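You operate a simulated robot arm through the tools that you are given. There is no shell and no other tool.

You run a simulated robot arm. Do the job below in one go: nothing can be reset, and whatever is moved stays where it is left.

JOB
Plug the kettle into socket two, boil it, then switch the socket off.
Fine: switch on only once the plug is home; wait till the kettle clicks off; leave the other sockets as they are.

It is judged by the outcome, as a careful person would: the job done as asked, and still so three seconds after it is handed in. It fails if anything else is knocked over, pushed out of place, dropped, spilled or broken.

ROBOT AND FRAMES
A 7-joint arm with a two-finger parallel gripper, fixed in place. Base frame: the origin is at the foot of the arm, x ahead of it, y to its left, z up; the work surface is at about z = 0.91. Readings come in m, rad, newtons and seconds.
With the tool pointing down near the work surface it reaches from about 0.34 to 0.78 m from the base axis. Its first joint turns from -2.897 to 2.897 rad. Payload 3.91 kg.
The TCP is the grasp point between the finger pads, 0.03 m short of the fingertips. In the tool frame z runs along the fingers and y along their closing line. Largest opening 0.11 m; finger width 0.02, thickness 0.01; the body of the gripper, 0.048 by 0.112 m, starts 0.055 m behind the TCP.
Orientation is that of the tool frame in the base frame, as a unit quaternion [w, x, y, z]. With the fingers straight down and closing along the base's y, the tool's x points along the base's -x, its y along +y and its z along -z.

CONTROLS
- The arm moves only by the tool drive_tool. Its argument "moves" is a list of rows, each a list of 7 numbers: the closure, from 0 (fully open) to 1 (shut), then the shift along the tool's x, y, z in units of 30 mm (1.0 is 30 mm), then the turn, a rotation vector about the tool's x, y, z in units of 4 degrees (1.0 is 4 degrees). In form: [[fingers, x, y, z, wx, wy, wz], ...]. A call has 1 to 20 rows; each row shifts and turns the commanded pose from where the row before left it, along the tool's axes as they then stand. A call with a number of a shift or a turn outside -1 to 1 is refused whole. Each row takes 0.2 s and may step no farther than 0.05 m and 0.15 rad from the row before; otherwise, or with a gripper value out of range, the whole call is refused. Where a pose cannot be reached the arm comes as near as it can. A force on the tool above 50 N (or 10 N above the force at the start of the call, whichever is more), or a blocked arm, ends the call early, and 0.2 s more pass. The fingers move at their own pace (about 0.153 m/s each) and stop on an object; they squeeze with about 33 N. The grip force told is the motor's: it shows also when the fingers shut on nothing. Time passes only in rows, and 0.2 s behind the last, so rows that do not move let the fingers close. It gives the time, the measured TCP pose, the force on the tool (base axes), the opening and the grip force at its end, in the units of the frame above (readings bear some noise), with the torque about the TCP (base axes, N m) and any sound that the robot's microphone picked up.
- Cameras (640 x 400 px; columns grow to the right, rows downward): "scene" is fixed at [0.401, -0.5006, 1.6006]; the picture's right is [0.96, 0.28, 0.00], its down [0.12, -0.42, -0.90] and it looks along [-0.25, 0.86, -0.44] (base axes); focal length 325 px, centre (320, 200). "wrist" rides on the gripper at [0.077, 0.007, -0.114] in the tool frame; the picture's right is [-0.09, 1.00, 0.00], its down [-0.80, -0.07, -0.59] and it looks along [-0.59, -0.05, 0.80] (tool axes); focal length 270 px, centre (320, 200). There is no depth. A picture from a camera that has moved, and an enlarged one, comes with that camera's place and axes in the base frame and with its lens.
- grab_frame(camera): a new picture of that camera. It takes no simulated time.
- slide_trunk(by): slides the trunk up (or, below 0, down) by that many m; the arm rides with it, the base frame stays. It gives what a move gives, with no picture.
- zoom(camera, box): a new picture of the part [left, top, right, bottom] of that camera's present view, enlarged. It takes no simulated time.
- close_job(): hands the job in; it is judged then, once.

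Places have to be worked out from the pictures, the camera data and where the tool is seen. Open the gripper and draw the arm clear of the work before you hand the job in, unless the task says otherwise.

The tools are called after ">>>" as name(argument=value, ...) on one line, values as JSON. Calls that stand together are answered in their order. drive_tool: Moves the arm, as the interface text tells. Its arguments: {"type":"object","properties":{"moves":{"type":"array"}},"required":["moves"]} The other tools are called the same way: slide_trunk (by) slides the trunk up or down; grab_frame (camera) takes a picture; zoom (camera, box) takes an enlarged picture of a part of a camera's view; close_job () hands the job in.

At the start:

```text
time_s: 0.0
position: [0.0757, 0.329, 1.3979]
ee_rot: [-0.001, 0.006, 1.0, 0.001]
ft_force: [-0.1, 0.4, -0.6]
moment: [0.02, 0.02, 0.04]
finger_gap: 0.1102
finger_force: 0.3
trunk travel left (down, up): [-0.575, 0.035]
```

scene: 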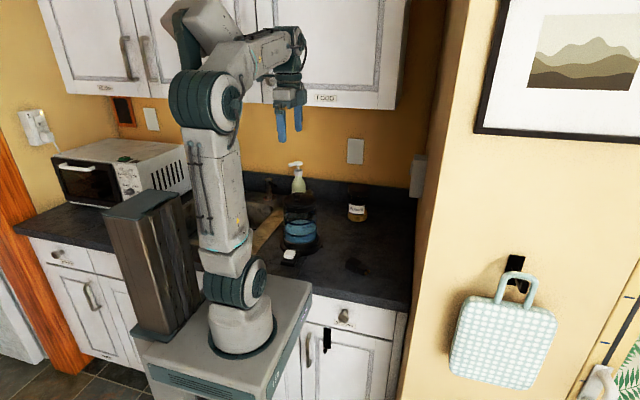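
wrist: 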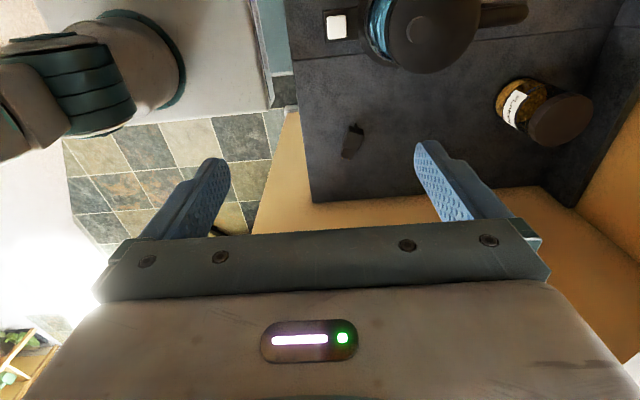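

I start by looking closely at the work area: the kettle, the plug and the sockets have to be found first.

>>> zoom(camera="scene", box=[240, 120, 440, 300])

>>> zoom(camera="scene", box=[0, 70, 200, 220])

>>> zoom(camera="wrist", box=[280, 0, 640, 220])

```text
2.22 times, centred on (340, 210) of scene
camera zoom: at [0.401, -0.5006, 1.6006], right [0.96, 0.28, 0.0], down [0.12, -0.42, -0.9], along [-0.25, 0.86, -0.44], focal length 723 px, centre (276, 178)
```

zoom: 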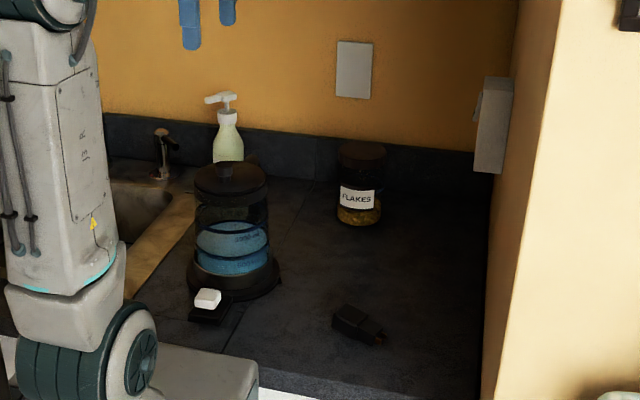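

```text
2.67 times, centred on (100, 145) of scene
camera zoom: at [0.401, -0.5006, 1.6006], right [0.96, 0.28, 0.0], down [0.12, -0.42, -0.9], along [-0.25, 0.86, -0.44], focal length 868 px, centre (907, 347)
```

zoom: 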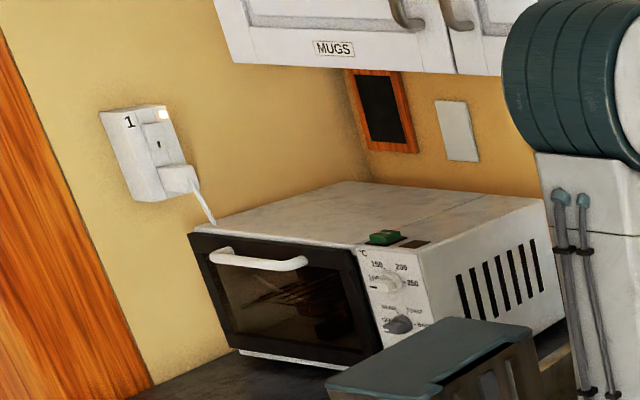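

```text
1.78 times, centred on (460, 110) of wrist
camera zoom: at [-0.0007, 0.3364, 1.5115], right [0.1, 1.0, 0.0], down [0.8, -0.08, 0.59], along [0.59, -0.06, -0.8], focal length 480 px, centre (71, 360)
```

zoom: 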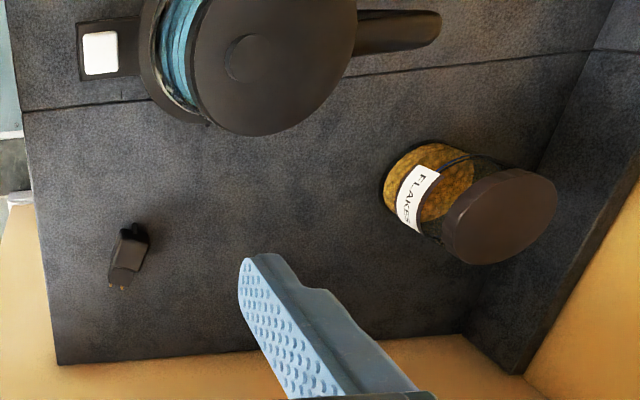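

The plug (black, on the counter) works out to about [0.27, 0.37, 0.92] from both cameras, with its prongs toward the right wall (x≈0.455). I tilt the wrist camera up, in place, to see the socket on that right wall.

>>> drive_tool(moves=[[0, 0, 0, 0, 0, -1, 0], [0, 0, 0, 0, 0, -1, 0], [0, 0, 0, 0, 0, -1, 0], [0, 0, 0, 0, 0, -1, 0], [0, 0, 0, 0, 0, -1, 0], [0, 0, 0, 0, 0, -1, 0], [0, 0, 0, 0, 0, -1, 0]])

>>> grab_frame(camera="wrist")

```text
time_s: 1.2
position: [0.1415, 0.3215, 1.3932]
ee_rot: [0.159, 0.094, 0.983, -0.016]
ft_force: [1.7, 0.2, 0.6]
moment: [0.02, 0.05, -0.02]
finger_gap: 0.1102
finger_force: 0.0
trunk travel left (down, up): [-0.575, 0.035]
stopped in row 6: the arm was blocked; the commanded pose is now the measured one
```

```text
taken
camera wrist: at [0.0355, 0.3491, 1.4785], right [0.27, 0.96, 0.02], down [0.55, -0.18, 0.82], along [0.79, -0.21, -0.58], focal length 270 px, centre (320, 200)
```

wrist: 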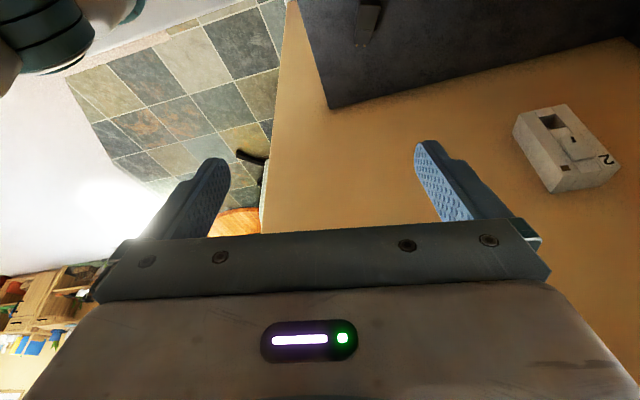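

Socket 2 is visible on the right wall (picture upside down). I zoom in on it to read its layout.

>>> zoom(camera="wrist", box=[490, 80, 640, 210])

>>> grab_frame(camera="scene")

```text
3.08 times, centred on (565, 145) of wrist
camera zoom: at [0.0355, 0.3491, 1.4785], right [0.27, 0.96, 0.02], down [0.55, -0.18, 0.82], along [0.79, -0.21, -0.58], focal length 832 px, centre (-434, 369)
```

zoom: 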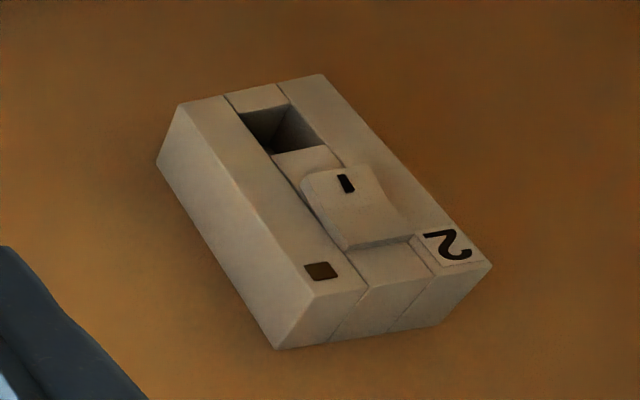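

```text
taken
```

scene: 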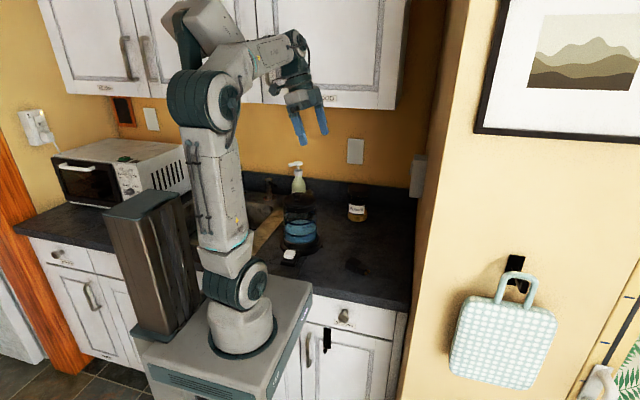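

Socket 2's box works out at y 0.604–0.672, z 1.098–1.236, front face x≈0.41; plug well centred near y 0.638, z 1.131; rocker above it, lamp dark. Next I straighten the tool and go lower to look at the plug closely.

>>> drive_tool(moves=[[0, 0, 0, 0, -0.09, 0.91, -0.54], [0, 0, 0, 0, -0.09, 0.91, -0.54], [0, 0, 0, 0, -0.09, 0.91, -0.54], [0, 0, 0, 0, -0.09, 0.91, -0.54], [0, 0, 0, 0, -0.09, 0.91, -0.54], [0, 0, 0.2, 0.9, 0, 0, 0], [0, 0, 0.2, 0.9, 0, 0, 0], [0, 0, 0.2, 0.9, 0, 0, 0], [0, 0, 0.2, 0.9, 0, 0, 0], [0, 0, 0.2, 0.9, 0, 0, 0], [0, 0, 0.2, 0.9, 0, 0, 0], [0, 0, 0.2, 0.9, 0, 0, 0]])

>>> grab_frame(camera="wrist")

>>> grab_frame(camera="scene")

```text
time_s: 3.9
position: [0.134, 0.3661, 1.2055]
ee_rot: [0.004, -0.01, 1.0, -0.004]
ft_force: [0.0, 0.3, -0.7]
moment: [0.02, 0.01, 0.01]
finger_gap: 0.1099
finger_force: 0.2
trunk travel left (down, up): [-0.575, 0.035]
```

```text
taken
camera wrist: at [0.0563, 0.3713, 1.3192], right [0.07, 1.0, -0.01], down [0.8, -0.05, 0.6], along [0.6, -0.05, -0.8], focal length 270 px, centre (320, 200)
```

wrist: 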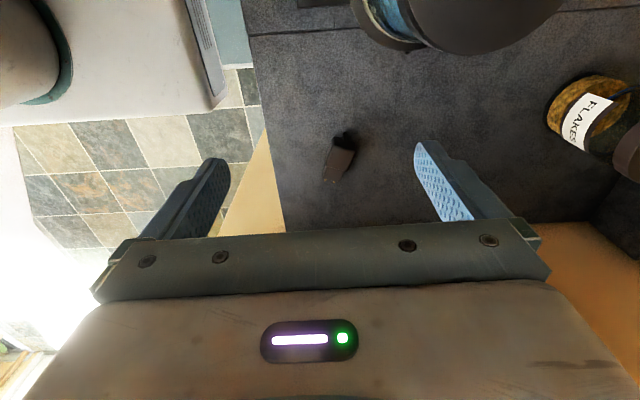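

```text
taken
```

scene: 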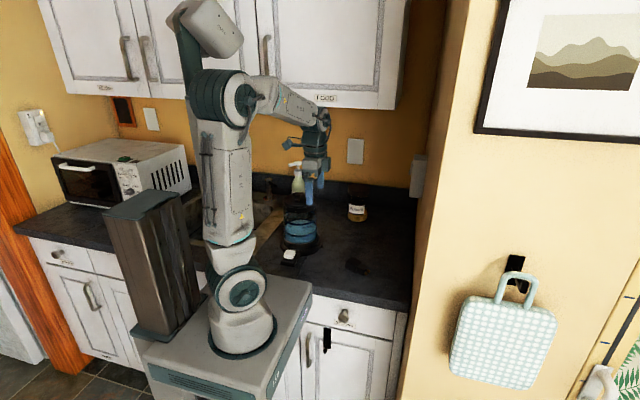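

The plug is now near the middle of the wrist view; I zoom on it for its size, heading and pins.

>>> zoom(camera="wrist", box=[290, 110, 390, 200])

>>> zoom(camera="scene", box=[270, 180, 400, 290])

>>> zoom(camera="scene", box=[10, 95, 80, 155])

```text
4.44 times, centred on (340, 155) of wrist
camera zoom: at [0.0563, 0.3713, 1.3192], right [0.07, 1.0, -0.01], down [0.8, -0.05, 0.6], along [0.6, -0.05, -0.8], focal length 1201 px, centre (231, 400)
```

zoom: 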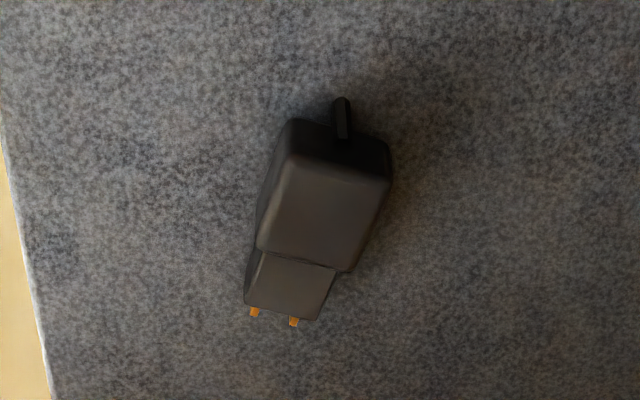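

```text
3.64 times, centred on (335, 235) of scene
camera zoom: at [0.401, -0.5006, 1.6006], right [0.96, 0.28, 0.0], down [0.12, -0.42, -0.9], along [-0.25, 0.86, -0.44], focal length 1183 px, centre (266, 73)
```

zoom: 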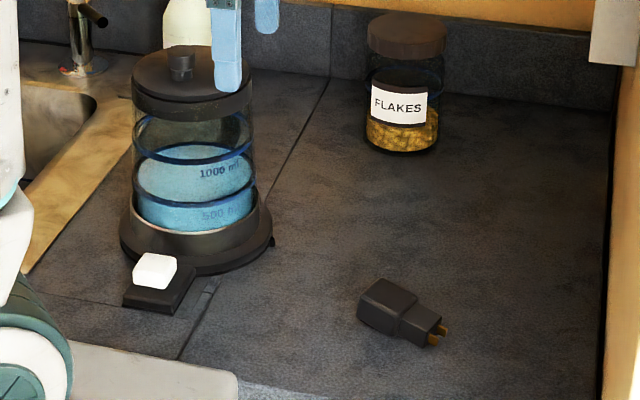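

```text
6.67 times, centred on (45, 125) of scene
camera zoom: at [0.401, -0.5006, 1.6006], right [0.96, 0.28, 0.0], down [0.12, -0.42, -0.9], along [-0.25, 0.86, -0.44], focal length 2169 px, centre (2153, 700)
```

zoom: 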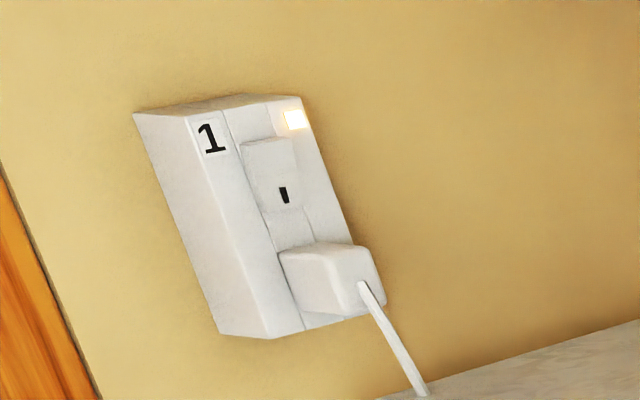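

The plug lies flat: body ≈39×38 mm and ≈24 mm high, nose ≈30 mm wide and ≈20 high, pins pointing about −22° from +x. The well is 22 wide × 34 tall, so it must be rolled 90° for insertion. I move above it, yaw to match, and look again.

>>> drive_tool(moves=[[0, -0.37, 0.11, 0.86, 0, 0, 0], [0, -0.37, 0.11, 0.86, 0, 0, 0], [0, -0.37, 0.11, 0.86, 0, 0, 0], [0, -0.37, 0.11, 0.86, 0, 0, 0], [0, -0.37, 0.11, 0.86, 0, 0, 0], [0, -0.37, 0.11, 0.86, 0, 0, 0], [0, 0, 0, 0, 0, 0, 0.92], [0, 0, 0, 0, 0, 0, 0.92], [0, 0, 0, 0, 0, 0, 0.92], [0, 0, 0, 0, 0, 0, 0.92], [0, 0, 0, 0, 0, 0, 0.92], [0, 0, 0, 0, 0, 0, 0.92]])

>>> grab_frame(camera="wrist")

>>> zoom(camera="wrist", box=[250, 90, 410, 200])

```text
time_s: 6.5
position: [0.2013, 0.3832, 1.0506]
ee_rot: [0.005, 0.182, 0.983, -0.003]
ft_force: [0.5, -0.3, 0.1]
moment: [0.0, -0.02, 0.0]
finger_gap: 0.11
finger_force: 0.1
trunk travel left (down, up): [-0.575, 0.035]
```

```text
taken
camera wrist: at [0.1308, 0.4187, 1.164], right [0.44, 0.9, 0.0], down [0.72, -0.35, 0.6], along [0.54, -0.27, -0.8], focal length 270 px, centre (320, 200)
```

wrist: 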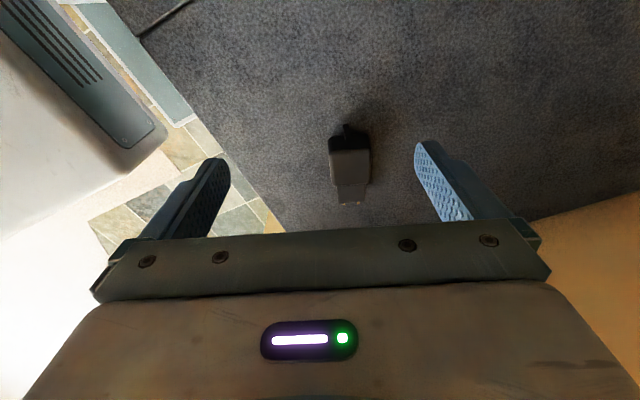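

```text
3.64 times, centred on (330, 145) of wrist
camera zoom: at [0.1308, 0.4187, 1.164], right [0.44, 0.9, 0.0], down [0.72, -0.35, 0.6], along [0.54, -0.27, -0.8], focal length 983 px, centre (284, 400)
```

zoom: 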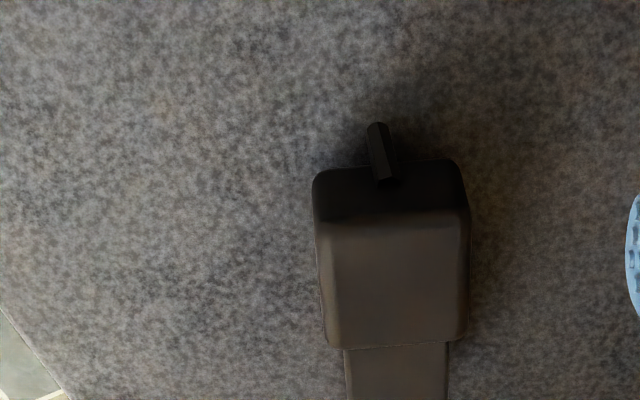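

The refined estimate puts the body's top rear edge at (0.246, 0.392) and front edge at (0.282, 0.379), with yaw matching within ~2°. I move over the rear part of the body, centre (0.261, 0.387), and descend to z≈0.946 with fingers open.

>>> drive_tool(moves=[[0, -0.606, 0.276, 0.2, 0, 0, 0], [0, -0.606, 0.276, 0.2, 0, 0, 0], [0, -0.606, 0.276, 0.2, 0, 0, 0], [0, 0, 0, 0.72, 0, 0, 0], [0, 0, 0, 0.72, 0, 0, 0], [0, 0, 0, 0.72, 0, 0, 0], [0, 0, 0, 0.72, 0, 0, 0], [0, 0, 0, 0, 0, 0, 0]])

>>> grab_frame(camera="wrist")

>>> zoom(camera="scene", box=[270, 180, 430, 290])

```text
time_s: 8.2
position: [0.2625, 0.3873, 0.9478]
ee_rot: [0.005, 0.181, 0.984, -0.003]
ft_force: [-0.5, 0.0, 0.6]
moment: [0.01, 0.01, -0.02]
finger_gap: 0.11
finger_force: 0.0
trunk travel left (down, up): [-0.575, 0.035]
```

```text
taken
camera wrist: at [0.192, 0.4211, 1.0606], right [0.44, 0.9, 0.0], down [0.72, -0.35, 0.6], along [0.54, -0.27, -0.8], focal length 270 px, centre (320, 200)
```

wrist: 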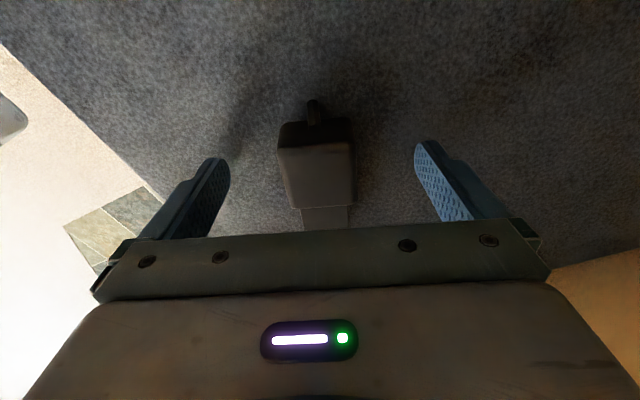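

```text
3.64 times, centred on (350, 235) of scene
camera zoom: at [0.401, -0.5006, 1.6006], right [0.96, 0.28, 0.0], down [0.12, -0.42, -0.9], along [-0.25, 0.86, -0.44], focal length 1183 px, centre (211, 73)
```

zoom: 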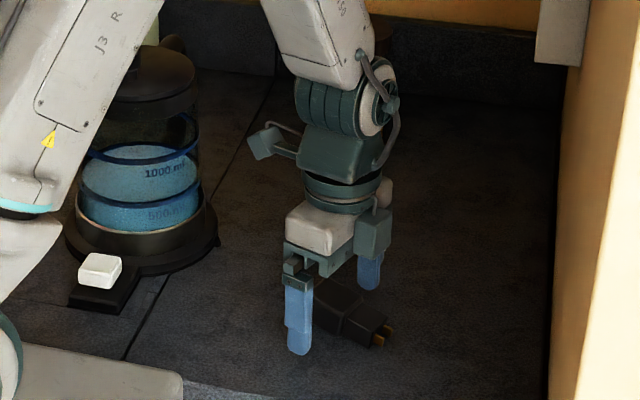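

Fingers straddle the plug body evenly. I go 4 mm lower and close.

>>> drive_tool(moves=[[0, 0, 0, 0.13, 0, 0, 0], [0.5, 0, 0, 0, 0, 0, 0], [1, 0, 0, 0, 0, 0, 0], [1, 0, 0, 0, 0, 0, 0], [1, 0, 0, 0, 0, 0, 0]])

>>> grab_frame(camera="wrist")

```text
time_s: 9.4
position: [0.2621, 0.3862, 0.9436]
ee_rot: [0.005, 0.182, 0.983, -0.002]
ft_force: [0.3, 1.1, 0.9]
moment: [0.02, 0.05, 0.01]
finger_gap: 0.0393
finger_force: 32.7
trunk travel left (down, up): [-0.575, 0.035]
```

```text
taken
camera wrist: at [0.1923, 0.4216, 1.0567], right [0.44, 0.9, 0.0], down [0.72, -0.35, 0.6], along [0.54, -0.27, -0.8], focal length 270 px, centre (320, 200)
```

wrist: 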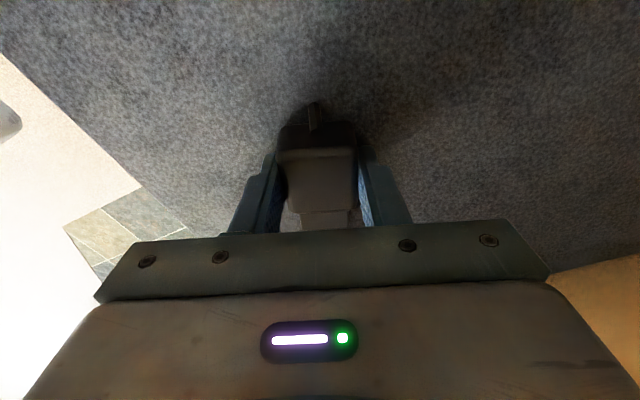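

The grip holds at 39 mm opening, 33 N. I lift it, take the yaw out, and shift to open space ahead of the socket before rolling.

>>> drive_tool(moves=[[1, 0, 0, -0.5, 0, 0, 0], [1, 0, 0, -1, 0, 0, -0.874], [1, 0, 0, -1, 0, 0, -0.874], [1, 0, 0, -1, 0, 0, -0.874], [1, 0, 0, -1, 0, 0, -0.874], [1, 0, 0, -1, 0, 0, -0.874], [1, 0, 0, -1, 0, 0, -0.874], [1, 0, 0.83, -0.42, 0, 0, 0], [1, 0, 0.83, -0.42, 0, 0, 0], [1, 0, 0.83, -0.42, 0, 0, 0], [1, 0, 0.83, -0.42, 0, 0, 0], [1, 0, 0, 0, 0, 0, 0]])

>>> grab_frame(camera="scene")

>>> grab_frame(camera="wrist")

```text
time_s: 12.1
position: [0.2605, 0.4893, 1.1862]
ee_rot: [0.005, 0.0, 1.0, -0.004]
ft_force: [0.0, -0.4, -0.8]
moment: [0.01, 0.03, -0.03]
finger_gap: 0.0396
finger_force: 33.0
trunk travel left (down, up): [-0.575, 0.035]
```

```text
taken
```

scene: 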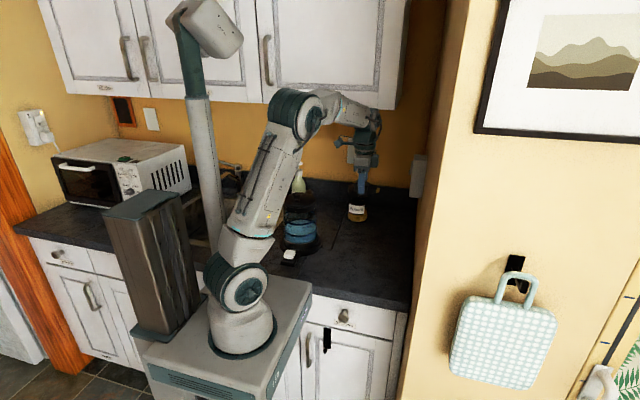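

```text
taken
camera wrist: at [0.182, 0.4964, 1.3002], right [0.09, 1.0, -0.01], down [0.8, -0.06, 0.6], along [0.6, -0.06, -0.8], focal length 270 px, centre (320, 200)
```

wrist: 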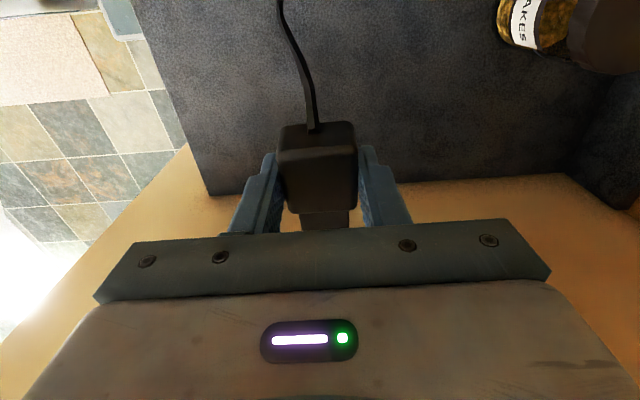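

Plug is held square with its cable trailing behind toward −x. I begin the 90° roll (tool swinging from down to +y) while edging toward +y, half first, then check.

>>> drive_tool(moves=[[1, 0, 0.17, 0, -0.978, 0, 0], [1, 0, 0.17, 0.012, -0.978, 0, 0], [1, 0, 0.168, 0.023, -0.978, 0, 0], [1, 0, 0.166, 0.034, -0.978, 0, 0], [1, 0, 0.164, 0.046, -0.978, 0, 0], [1, 0, 0.16, 0.057, -0.978, 0, 0], [1, 0, 0.156, 0.068, -0.978, 0, 0], [1, 0, 0.151, 0.078, -0.978, 0, 0], [1, 0, 0.145, 0.088, -0.978, 0, 0], [1, 0, 0.139, 0.098, -0.978, 0, 0], [1, 0, 0.132, 0.107, -0.978, 0, 0], [1, 0, 0.124, 0.116, -0.978, 0, 0]])

>>> grab_frame(camera="scene")

```text
time_s: 14.7
position: [0.26, 0.5497, 1.1865]
ee_rot: [0.002, -0.003, 0.918, 0.396]
ft_force: [-0.1, -0.4, -1.6]
moment: [-0.02, -0.02, 0.0]
finger_gap: 0.0393
finger_force: 33.1
trunk travel left (down, up): [-0.575, 0.035]
```

```text
taken
```

scene: 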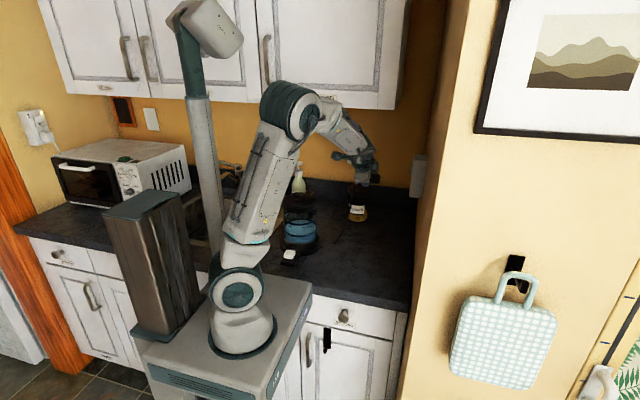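

Half the roll went smoothly. I complete the remaining 44°.

>>> drive_tool(moves=[[1, 0, 0.116, 0.124, -0.978, 0, 0], [1, 0, 0.107, 0.132, -0.978, 0, 0], [1, 0, 0.098, 0.139, -0.978, 0, 0], [1, 0, 0.088, 0.145, -0.978, 0, 0], [1, 0, 0.078, 0.151, -0.978, 0, 0], [1, 0, 0.068, 0.156, -0.978, 0, 0], [1, 0, 0.057, 0.16, -0.978, 0, 0], [1, 0, 0.046, 0.164, -0.978, 0, 0], [1, 0, 0.034, 0.166, -0.978, 0, 0], [1, 0, 0.023, 0.168, -0.978, 0, 0], [1, 0, 0.012, 0.17, -0.5, 0, 0], [1, 0, 0, 0, 0, 0, 0]])

>>> grab_frame(camera="scene")

>>> grab_frame(camera="wrist")

```text
time_s: 17.2
position: [0.2572, 0.6019, 1.189]
ee_rot: [0.004, -0.005, 0.721, 0.693]
ft_force: [-0.2, 0.6, -1.1]
moment: [-0.01, -0.01, -0.03]
finger_gap: 0.0394
finger_force: 33.2
trunk travel left (down, up): [-0.575, 0.035]
```

```text
taken
```

scene: 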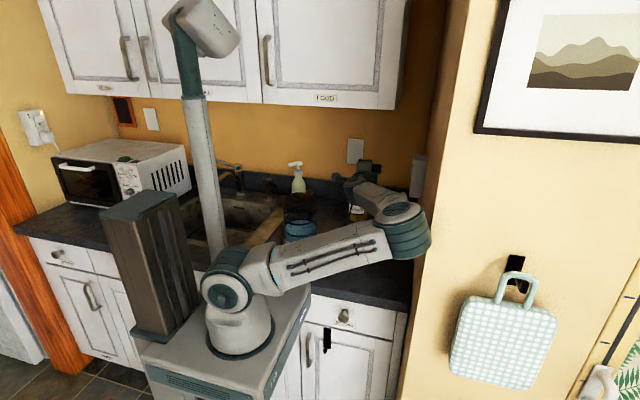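

```text
taken
camera wrist: at [0.1802, 0.4875, 1.1993], right [0.08, 0.04, 1.0], down [0.8, -0.6, -0.04], along [0.59, 0.8, -0.08], focal length 270 px, centre (320, 200)
```

wrist: 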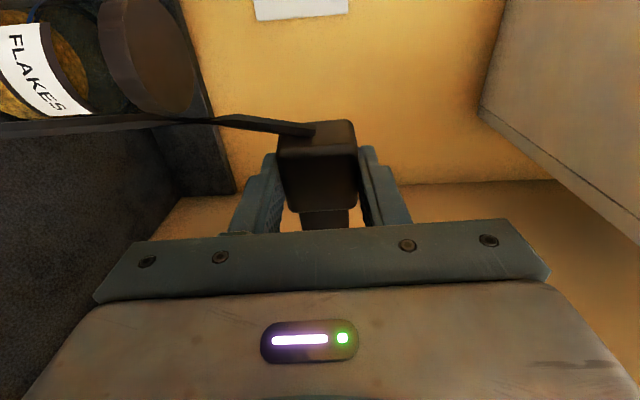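

The arm changed its elbow posture during the roll (elbow now swung low and right). Before going on I check its clearance to the partition and whether the cable is clear of the jar.

>>> zoom(camera="scene", box=[250, 120, 460, 300])

>>> zoom(camera="wrist", box=[0, 0, 400, 240])

```text
2.22 times, centred on (355, 210) of scene
camera zoom: at [0.401, -0.5006, 1.6006], right [0.96, 0.28, 0.0], down [0.12, -0.42, -0.9], along [-0.25, 0.86, -0.44], focal length 723 px, centre (242, 178)
```

zoom: 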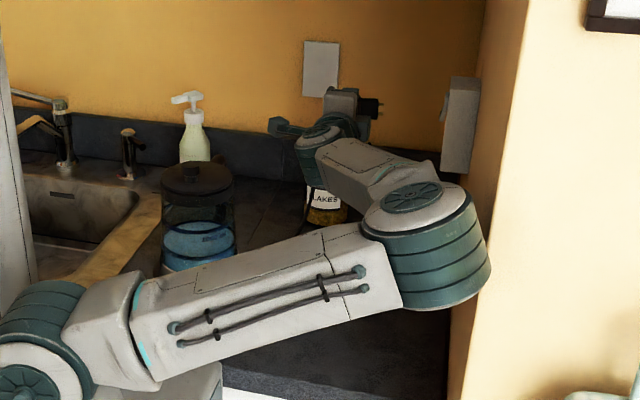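

```text
1.60 times, centred on (200, 120) of wrist
camera zoom: at [0.1802, 0.4875, 1.1993], right [0.08, 0.04, 1.0], down [0.8, -0.6, -0.04], along [0.59, 0.8, -0.08], focal length 432 px, centre (512, 328)
```

zoom: 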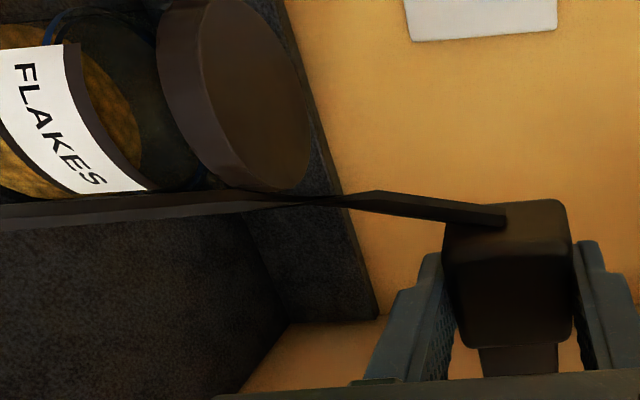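

The elbow sits very near the partition wall, so pushing +x from this posture would be risky. The shoulder is too high for a level tool with the elbow up; I will undo the half roll, lower the trunk in stages while keeping the plug's height, then roll again.

>>> drive_tool(moves=[[1, 0, -0.012, -0.17, 0.5, 0, 0], [1, 0, -0.023, -0.168, 0.978, 0, 0], [1, 0, -0.034, -0.166, 0.978, 0, 0], [1, 0, -0.046, -0.164, 0.978, 0, 0], [1, 0, -0.057, -0.16, 0.978, 0, 0], [1, 0, -0.068, -0.156, 0.978, 0, 0], [1, 0, -0.078, -0.151, 0.978, 0, 0], [1, 0, -0.088, -0.145, 0.978, 0, 0], [1, 0, -0.098, -0.139, 0.978, 0, 0], [1, 0, -0.107, -0.132, 0.978, 0, 0], [1, 0, -0.116, -0.124, 0.978, 0, 0], [1, 0, 0, 0, 0, 0, 0]])

>>> grab_frame(camera="scene")

```text
time_s: 19.9
position: [0.2596, 0.5495, 1.1814]
ee_rot: [0.002, -0.003, 0.919, 0.395]
ft_force: [-0.5, 0.5, -1.0]
moment: [0.0, 0.07, -0.01]
finger_gap: 0.0395
finger_force: 32.6
trunk travel left (down, up): [-0.575, 0.035]
```

```text
taken
```

scene: 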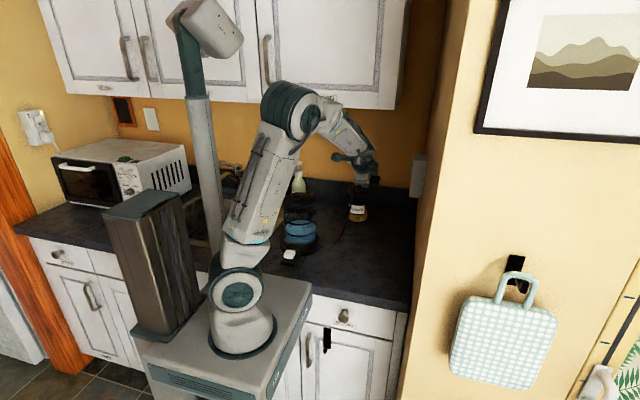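

Elbow is back up. I raise the tool 0.1 m, then slide the trunk down 0.1 m.

>>> drive_tool(moves=[[1, 0, 0.604, -0.573, 0, 0, 0], [1, 0, 0.604, -0.573, 0, 0, 0], [1, 0, 0.604, -0.573, 0, 0, 0], [1, 0, 0.604, -0.573, 0, 0, 0], [1, 0, 0, 0, 0, 0, 0]])

>>> slide_trunk(by=-0.1)

>>> grab_frame(camera="scene")

```text
time_s: 21.1
position: [0.2597, 0.5512, 1.2846]
ee_rot: [0.003, -0.002, 0.919, 0.395]
ft_force: [-0.7, 0.4, -0.7]
moment: [0.0, 0.07, -0.02]
finger_gap: 0.0397
finger_force: 32.9
trunk travel left (down, up): [-0.575, 0.035]
```

```text
time_s: 22.4
position: [0.2593, 0.5516, 1.1821]
ee_rot: [0.003, -0.002, 0.919, 0.395]
ft_force: [-0.7, -0.2, -0.8]
moment: [0.0, 0.03, 0.02]
finger_gap: 0.0393
finger_force: 32.8
trunk travel left (down, up): [-0.475, 0.135]
```

```text
taken
```

scene: 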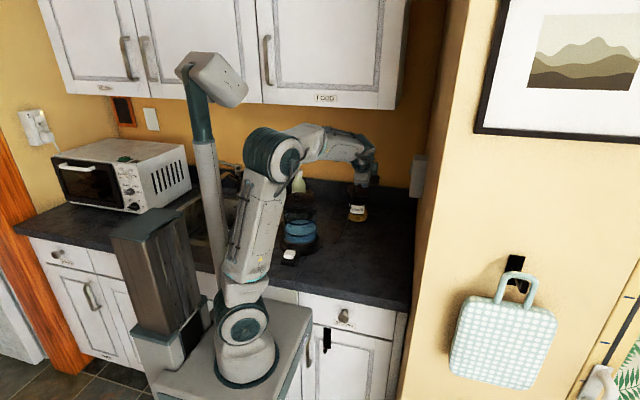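

The trunk slide works cleanly with the elbow above. I repeat with another 0.13 m.

>>> drive_tool(moves=[[1, 0, 0.628, -0.596, 0, 0, 0], [1, 0, 0.628, -0.596, 0, 0, 0], [1, 0, 0.628, -0.596, 0, 0, 0], [1, 0, 0.628, -0.596, 0, 0, 0], [1, 0, 0.628, -0.596, 0, 0, 0], [1, 0, 0, 0, 0, 0, 0]])

>>> slide_trunk(by=-0.13)

>>> grab_frame(camera="scene")

```text
time_s: 23.8
position: [0.2586, 0.5521, 1.3126]
ee_rot: [0.003, -0.002, 0.919, 0.395]
ft_force: [0.0, -0.6, 0.3]
moment: [-0.01, 0.02, 0.01]
finger_gap: 0.0394
finger_force: 32.9
trunk travel left (down, up): [-0.475, 0.135]
```

```text
time_s: 25.4
position: [0.2577, 0.55, 1.1828]
ee_rot: [0.003, -0.002, 0.919, 0.394]
ft_force: [-0.3, -0.4, -0.9]
moment: [-0.01, 0.0, -0.01]
finger_gap: 0.0394
finger_force: 32.7
trunk travel left (down, up): [-0.345, 0.265]
```

```text
taken
```

scene: 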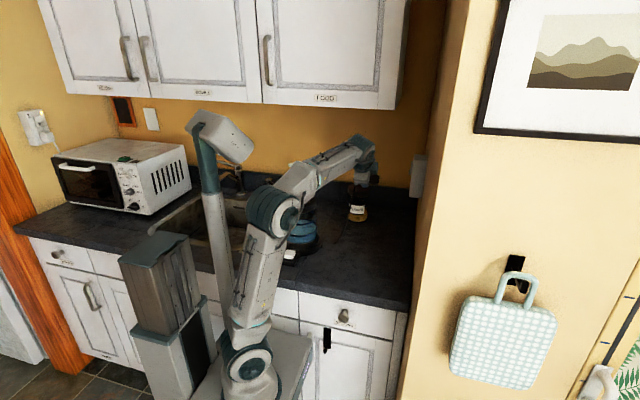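

Now the forearm rises toward the wrist, so a level tool should be natural. I redo the last 43.6° of roll.

>>> drive_tool(moves=[[1, 0, 0.116, 0.124, -0.991, 0, 0], [1, 0, 0.107, 0.132, -0.991, 0, 0], [1, 0, 0.098, 0.139, -0.991, 0, 0], [1, 0, 0.088, 0.145, -0.991, 0, 0], [1, 0, 0.078, 0.151, -0.991, 0, 0], [1, 0, 0.068, 0.156, -0.991, 0, 0], [1, 0, 0.057, 0.16, -0.991, 0, 0], [1, 0, 0.046, 0.164, -0.991, 0, 0], [1, 0, 0.034, 0.166, -0.991, 0, 0], [1, 0, 0.023, 0.168, -0.991, 0, 0], [1, 0, 0.012, 0.17, -0.991, 0, 0], [1, 0, 0, 0, 0, 0, 0]])

>>> grab_frame(camera="scene")

>>> grab_frame(camera="wrist")

```text
time_s: 28.0
position: [0.2584, 0.6063, 1.1825]
ee_rot: [0.002, -0.003, 0.708, 0.706]
ft_force: [-0.2, -0.2, -0.5]
moment: [0.0, 0.0, 0.02]
finger_gap: 0.0395
finger_force: 32.9
trunk travel left (down, up): [-0.345, 0.265]
```

```text
taken
```

scene: 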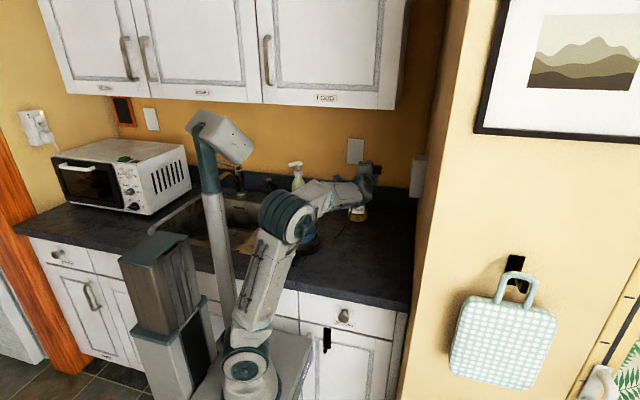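

```text
taken
camera wrist: at [0.1823, 0.4923, 1.1886], right [0.08, 0.0, 1.0], down [0.8, -0.59, -0.07], along [0.59, 0.81, -0.05], focal length 270 px, centre (320, 200)
```

wrist: 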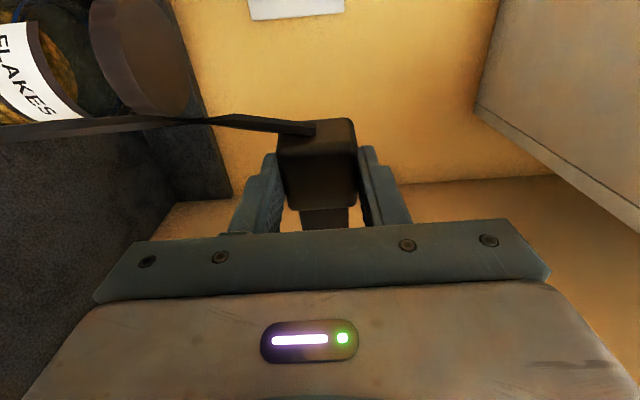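

The level tool is reached with the elbow safely away from the wall. The hand hides the socket from the wrist camera here, so I back off slightly and yaw −30° to get a sharp look at the socket for precise alignment.

>>> drive_tool(moves=[[1, 0.33, 0, -0.78, 0, 0, 0], [1, 0.33, 0, -0.78, 0, 0, 0], [1, 0.33, 0, -0.78, 0, 0, 0], [1, 0, 0, 0, 0, -0.9375, 0], [1, 0, 0, 0, 0, -0.9375, 0], [1, 0, 0, 0, 0, -0.9375, 0], [1, 0, 0, 0, 0, -0.9375, 0], [1, 0, 0, 0, 0, -0.9375, 0], [1, 0, 0, 0, 0, -0.9375, 0], [1, 0, 0, 0, 0, -0.9375, 0], [1, 0, 0, 0, 0, -0.9375, 0], [1, 0, 0, 0, 0, 0, 0]])

>>> grab_frame(camera="wrist")

>>> grab_frame(camera="scene")

```text
time_s: 30.5
position: [0.2268, 0.5331, 1.1834]
ee_rot: [0.091, 0.21, 0.689, 0.688]
ft_force: [0.1, 0.4, -0.7]
moment: [-0.01, 0.06, -0.02]
finger_gap: 0.0394
finger_force: 32.9
out of reach, approached as far as the arm can: row 8
trunk travel left (down, up): [-0.345, 0.265]
stopped in row 12: the arm was blocked; the commanded pose is now the measured one
```

```text
taken
camera wrist: at [0.1115, 0.4607, 1.2065], right [0.24, -0.07, 0.97], down [0.46, -0.87, -0.18], along [0.85, 0.49, -0.18], focal length 270 px, centre (320, 200)
```

wrist: 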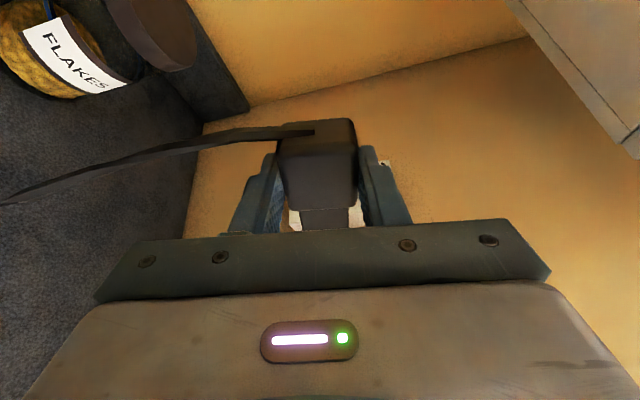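

```text
taken
```

scene: 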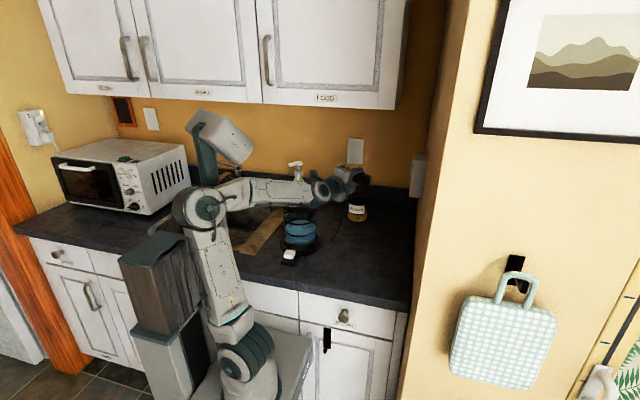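

The yaw hit a joint limit and the plug hides the socket anyway. I go back to level, roll back 44°, and will then take a tilted view that shows the socket beside the hand.

>>> drive_tool(moves=[[1, 0, 0, 0, 0, 0.877, -0.346], [1, 0, 0, 0, 0, 0.877, -0.346], [1, 0, 0, 0, 0, 0.877, -0.346], [1, 0, 0, 0, 0, 0.877, -0.346], [1, 0, 0, 0, 0, 0.877, -0.346], [1, 0, 0, 0, 0, 0.877, -0.346], [1, 0, 0, 0, 0, 0.877, -0.346], [1, 0, 0, 0, 0, 0, 0], [1, 0, 0, 0, 1, 0, 0], [1, 0, 0, 0, 1, 0, 0], [1, 0, 0, 0, 1, 0, 0], [1, 0, 0, 0, 1, 0, 0], [1, 0, 0, 0, 1, 0, 0], [1, 0, 0, 0, 1, 0, 0], [1, 0, 0, 0, 1, 0, 0], [1, 0, 0, 0, 1, 0, 0], [1, 0, 0, 0, 1, 0, 0], [1, 0, 0, 0, 1, 0, 0], [1, 0, 0, 0, 1, 0, 0], [1, 0, 0, 0, 0, 0, 0]])

>>> grab_frame(camera="scene")

```text
time_s: 34.7
position: [0.2299, 0.5334, 1.1833]
ee_rot: [0.002, 0.003, 0.921, 0.389]
ft_force: [0.1, 0.2, -1.2]
moment: [-0.02, 0.02, 0.0]
finger_gap: 0.0394
finger_force: 33.2
trunk travel left (down, up): [-0.345, 0.265]
```

```text
taken
```

scene: 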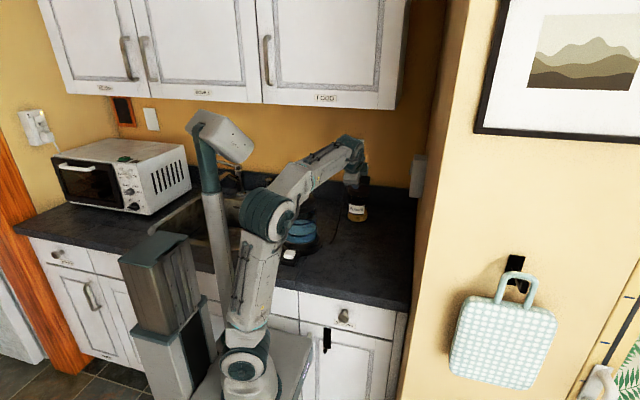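

Roll undone to 45.8° with a good elbow. Now I turn to a −40° tilt (tool toward +x and down) and slide −y to put the socket in clear view.

>>> drive_tool(moves=[[1, 0, 0, 0, 0.78, -0.67, -0.29], [1, 0, 0, 0, 0.78, -0.67, -0.29], [1, 0, 0, 0, 0.78, -0.67, -0.29], [1, 0, 0, 0, 0.78, -0.67, -0.29], [1, 0, 0, 0, 0.78, -0.67, -0.29], [1, 0, 0, 0, 0.78, -0.67, -0.29], [1, 0, 0, 0, 0.78, -0.67, -0.29], [1, 0, 0, 0, 0.78, -0.67, -0.29], [1, 0, 0, 0, 0.78, -0.67, -0.29], [1, 0, 0, 0, 0.78, -0.67, -0.29], [1, 0, 0, 0, 0.78, -0.67, -0.29], [1, 0, 0, 0, 0.78, -0.67, -0.29], [1, 0, 0, 0, 0.78, -0.67, -0.29], [1, 0, 0, 0, 0.78, -0.67, -0.29], [1, 0, -0.9, 0, 0, 0, 0], [1, 0, -0.9, 0, 0, 0, 0], [1, 0, 0, 0, 0, 0, 0]])

>>> grab_frame(camera="scene")

>>> grab_frame(camera="wrist")

```text
time_s: 38.3
position: [0.2276, 0.4784, 1.1838]
ee_rot: [0.342, 0.0, 0.94, 0.001]
ft_force: [0.5, 0.8, 0.1]
moment: [0.01, 0.02, -0.01]
finger_gap: 0.0393
finger_force: 33.7
trunk travel left (down, up): [-0.345, 0.265]
```

```text
taken
```

scene: 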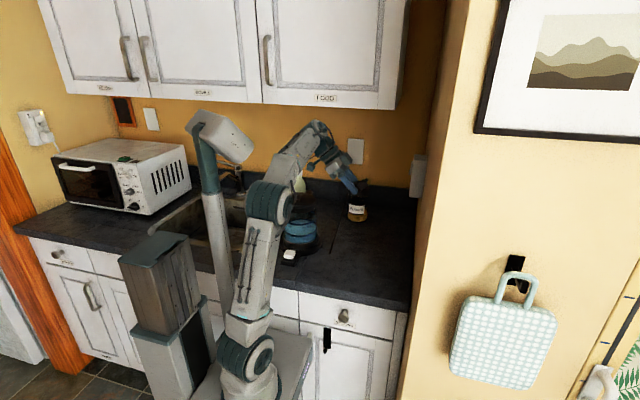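

```text
taken
camera wrist: at [0.0953, 0.4844, 1.2217], right [0.07, 1.0, 0.06], down [0.23, -0.07, 0.97], along [0.97, -0.05, -0.24], focal length 270 px, centre (320, 200)
```

wrist: 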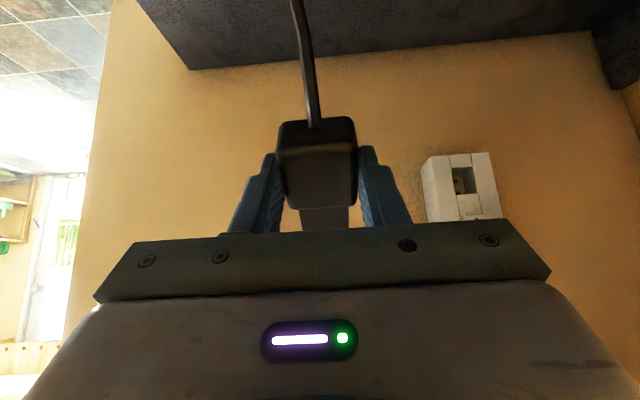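

Excellent view of the socket; the pose is exactly the intended tilt. I zoom in on the well.

>>> zoom(camera="wrist", box=[410, 140, 514, 226])

>>> zoom(camera="wrist", box=[220, 90, 420, 240])

```text
4.65 times, centred on (462, 183) of wrist
camera zoom: at [0.0953, 0.4844, 1.2217], right [0.07, 1.0, 0.06], down [0.23, -0.07, 0.97], along [0.97, -0.05, -0.24], focal length 1257 px, centre (-340, 279)
```

zoom: 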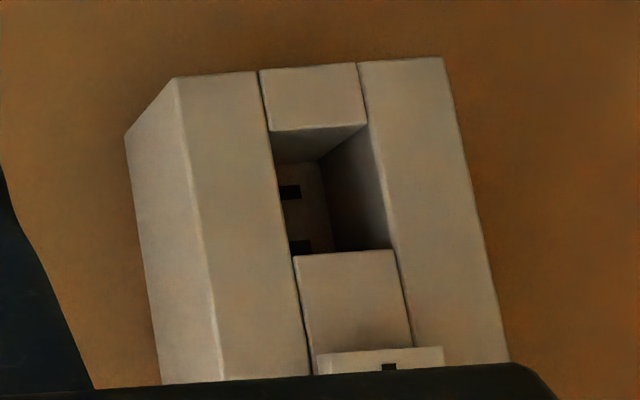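

```text
2.67 times, centred on (320, 165) of wrist
camera zoom: at [0.0953, 0.4844, 1.2217], right [0.07, 1.0, 0.06], down [0.23, -0.07, 0.97], along [0.97, -0.05, -0.24], focal length 721 px, centre (320, 293)
```

zoom: 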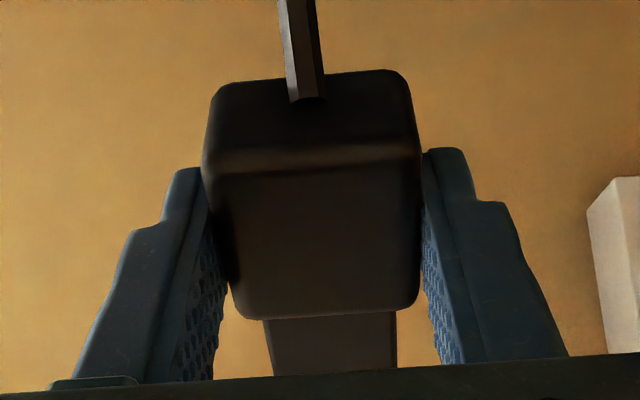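

The well is now measured: y 0.626–0.651, z 1.118–1.151 (centre y 0.6386, z 1.1345, face x≈0.41), with two slots stacked vertically, so the rolled orientation is right. I reverse the path: back to the 45° roll.

>>> drive_tool(moves=[[1, 0, 0.9, 0, 0, 0, 0], [1, 0, 0.9, 0, 0, 0, 0], [1, 0, 0, 0, -0.78, 0.67, 0.29], [1, 0, 0, 0, -0.78, 0.67, 0.29], [1, 0, 0, 0, -0.78, 0.67, 0.29], [1, 0, 0, 0, -0.78, 0.67, 0.29], [1, 0, 0, 0, -0.78, 0.67, 0.29], [1, 0, 0, 0, -0.78, 0.67, 0.29], [1, 0, 0, 0, -0.78, 0.67, 0.29], [1, 0, 0, 0, -0.78, 0.67, 0.29], [1, 0, 0, 0, -0.78, 0.67, 0.29], [1, 0, 0, 0, -0.78, 0.67, 0.29], [1, 0, 0, 0, -0.78, 0.67, 0.29], [1, 0, 0, 0, -0.78, 0.67, 0.29], [1, 0, 0, 0, -0.78, 0.67, 0.29], [1, 0, 0, 0, -0.78, 0.67, 0.29], [1, 0, 0, 0, 0, 0, 0]])

```text
time_s: 41.9
position: [0.2284, 0.533, 1.1837]
ee_rot: [0.002, 0.002, 0.921, 0.39]
ft_force: [0.0, 0.4, -0.6]
moment: [-0.02, 0.02, -0.02]
finger_gap: 0.0392
finger_force: 33.3
trunk travel left (down, up): [-0.345, 0.265]
```

Back at the 45.9° roll. Now I complete the roll to level while moving +y 0.05 m.

>>> drive_tool(moves=[[1, 0, 0.097, 0.1, -0.919, 0, 0], [1, 0, 0.09, 0.106, -0.919, 0, 0], [1, 0, 0.083, 0.112, -0.919, 0, 0], [1, 0, 0.076, 0.117, -0.919, 0, 0], [1, 0, 0.068, 0.121, -0.919, 0, 0], [1, 0, 0.06, 0.125, -0.919, 0, 0], [1, 0, 0.052, 0.129, -0.919, 0, 0], [1, 0, 0.043, 0.132, -0.919, 0, 0], [1, 0, 0.035, 0.135, -0.919, 0, 0], [1, 0, 0.027, 0.136, -0.919, 0, 0], [1, 0, 0.017, 0.138, -0.919, 0, 0], [1, 0, 0.008, 0.139, -0.919, 0, 0], [1, 0, 0, 0, 0, 0, 0]])

>>> grab_frame(camera="scene")

```text
time_s: 44.7
position: [0.2301, 0.5832, 1.1829]
ee_rot: [0.004, 0.002, 0.707, 0.708]
ft_force: [1.1, -0.4, -1.8]
moment: [0.0, 0.0, 0.04]
finger_gap: 0.0394
finger_force: 33.0
trunk travel left (down, up): [-0.345, 0.265]
```

```text
taken
```

scene: 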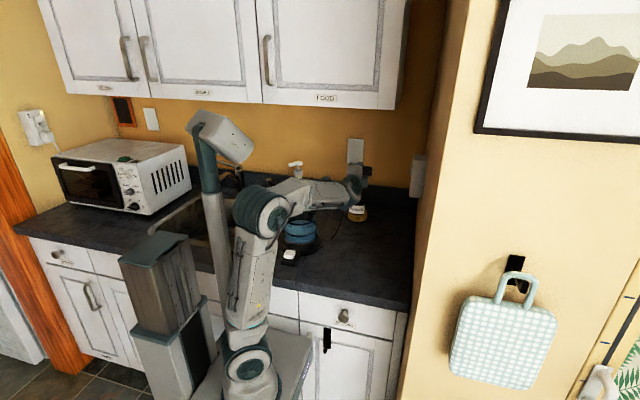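

Level again with the elbow clear of the wall. I move to the pre-insertion point (0.335, 0.618, 1.1345) in front of the well.

>>> drive_tool(moves=[[1, 0, -0.323, 0.239, 0, 0, 0], [1, -0.7, -0.323, 0.239, 0, 0, 0], [1, -0.7, -0.323, 0.239, 0, 0, 0], [1, -0.7, -0.323, 0.239, 0, 0, 0], [1, -0.7, -0.323, 0.239, 0, 0, 0], [1, -0.7, 0, 0, 0, 0, 0], [1, 0, 0, 0, 0, 0, 0]])

>>> grab_frame(camera="scene")

>>> zoom(camera="scene", box=[350, 140, 440, 205])

>>> grab_frame(camera="wrist")

```text
time_s: 46.3
position: [0.3352, 0.6174, 1.1333]
ee_rot: [0.003, 0.003, 0.707, 0.708]
ft_force: [0.7, 0.4, -1.1]
moment: [-0.02, 0.04, -0.01]
finger_gap: 0.0392
finger_force: 32.6
trunk travel left (down, up): [-0.345, 0.265]
```

```text
taken
```

scene: 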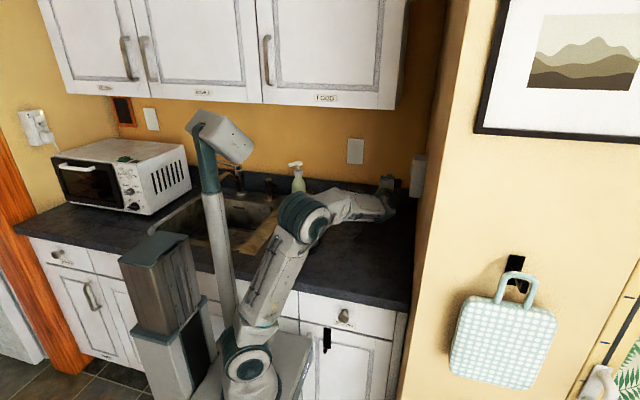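

```text
6.15 times, centred on (395, 172) of scene
camera zoom: at [0.401, -0.5006, 1.6006], right [0.96, 0.28, 0.0], down [0.12, -0.42, -0.9], along [-0.25, 0.86, -0.44], focal length 2002 px, centre (-142, 369)
```

zoom: 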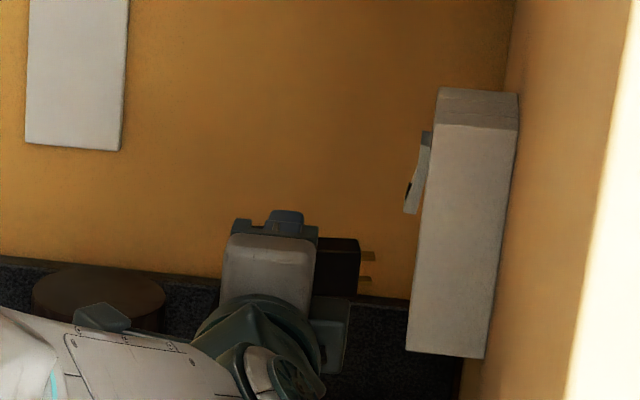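

```text
taken
camera wrist: at [0.2572, 0.5037, 1.1405], right [0.09, 0.0, 1.0], down [0.8, -0.6, -0.07], along [0.6, 0.8, -0.05], focal length 270 px, centre (320, 200)
```

wrist: 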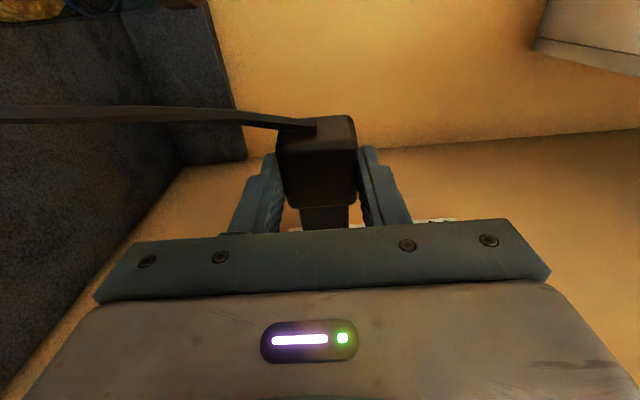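

The pins and socket are both visible in the scene view. I zoom further to compare the nose height with the socket's bottom corner.

>>> zoom(camera="scene", box=[393, 172, 433, 200])

>>> zoom(camera="scene", box=[395, 150, 435, 178])

```text
14.29 times, centred on (413, 186) of scene
camera zoom: at [0.401, -0.5006, 1.6006], right [0.96, 0.28, 0.0], down [0.12, -0.42, -0.9], along [-0.25, 0.86, -0.44], focal length 4648 px, centre (-1009, 400)
```

zoom: 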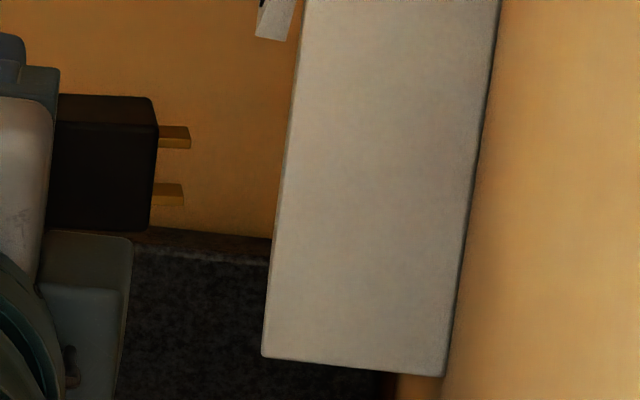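

```text
14.29 times, centred on (415, 164) of scene
camera zoom: at [0.401, -0.5006, 1.6006], right [0.96, 0.28, 0.0], down [0.12, -0.42, -0.9], along [-0.25, 0.86, -0.44], focal length 4648 px, centre (-1037, 714)
```

zoom: 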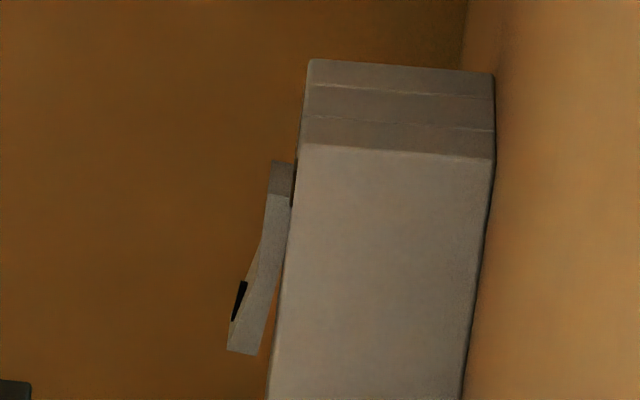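

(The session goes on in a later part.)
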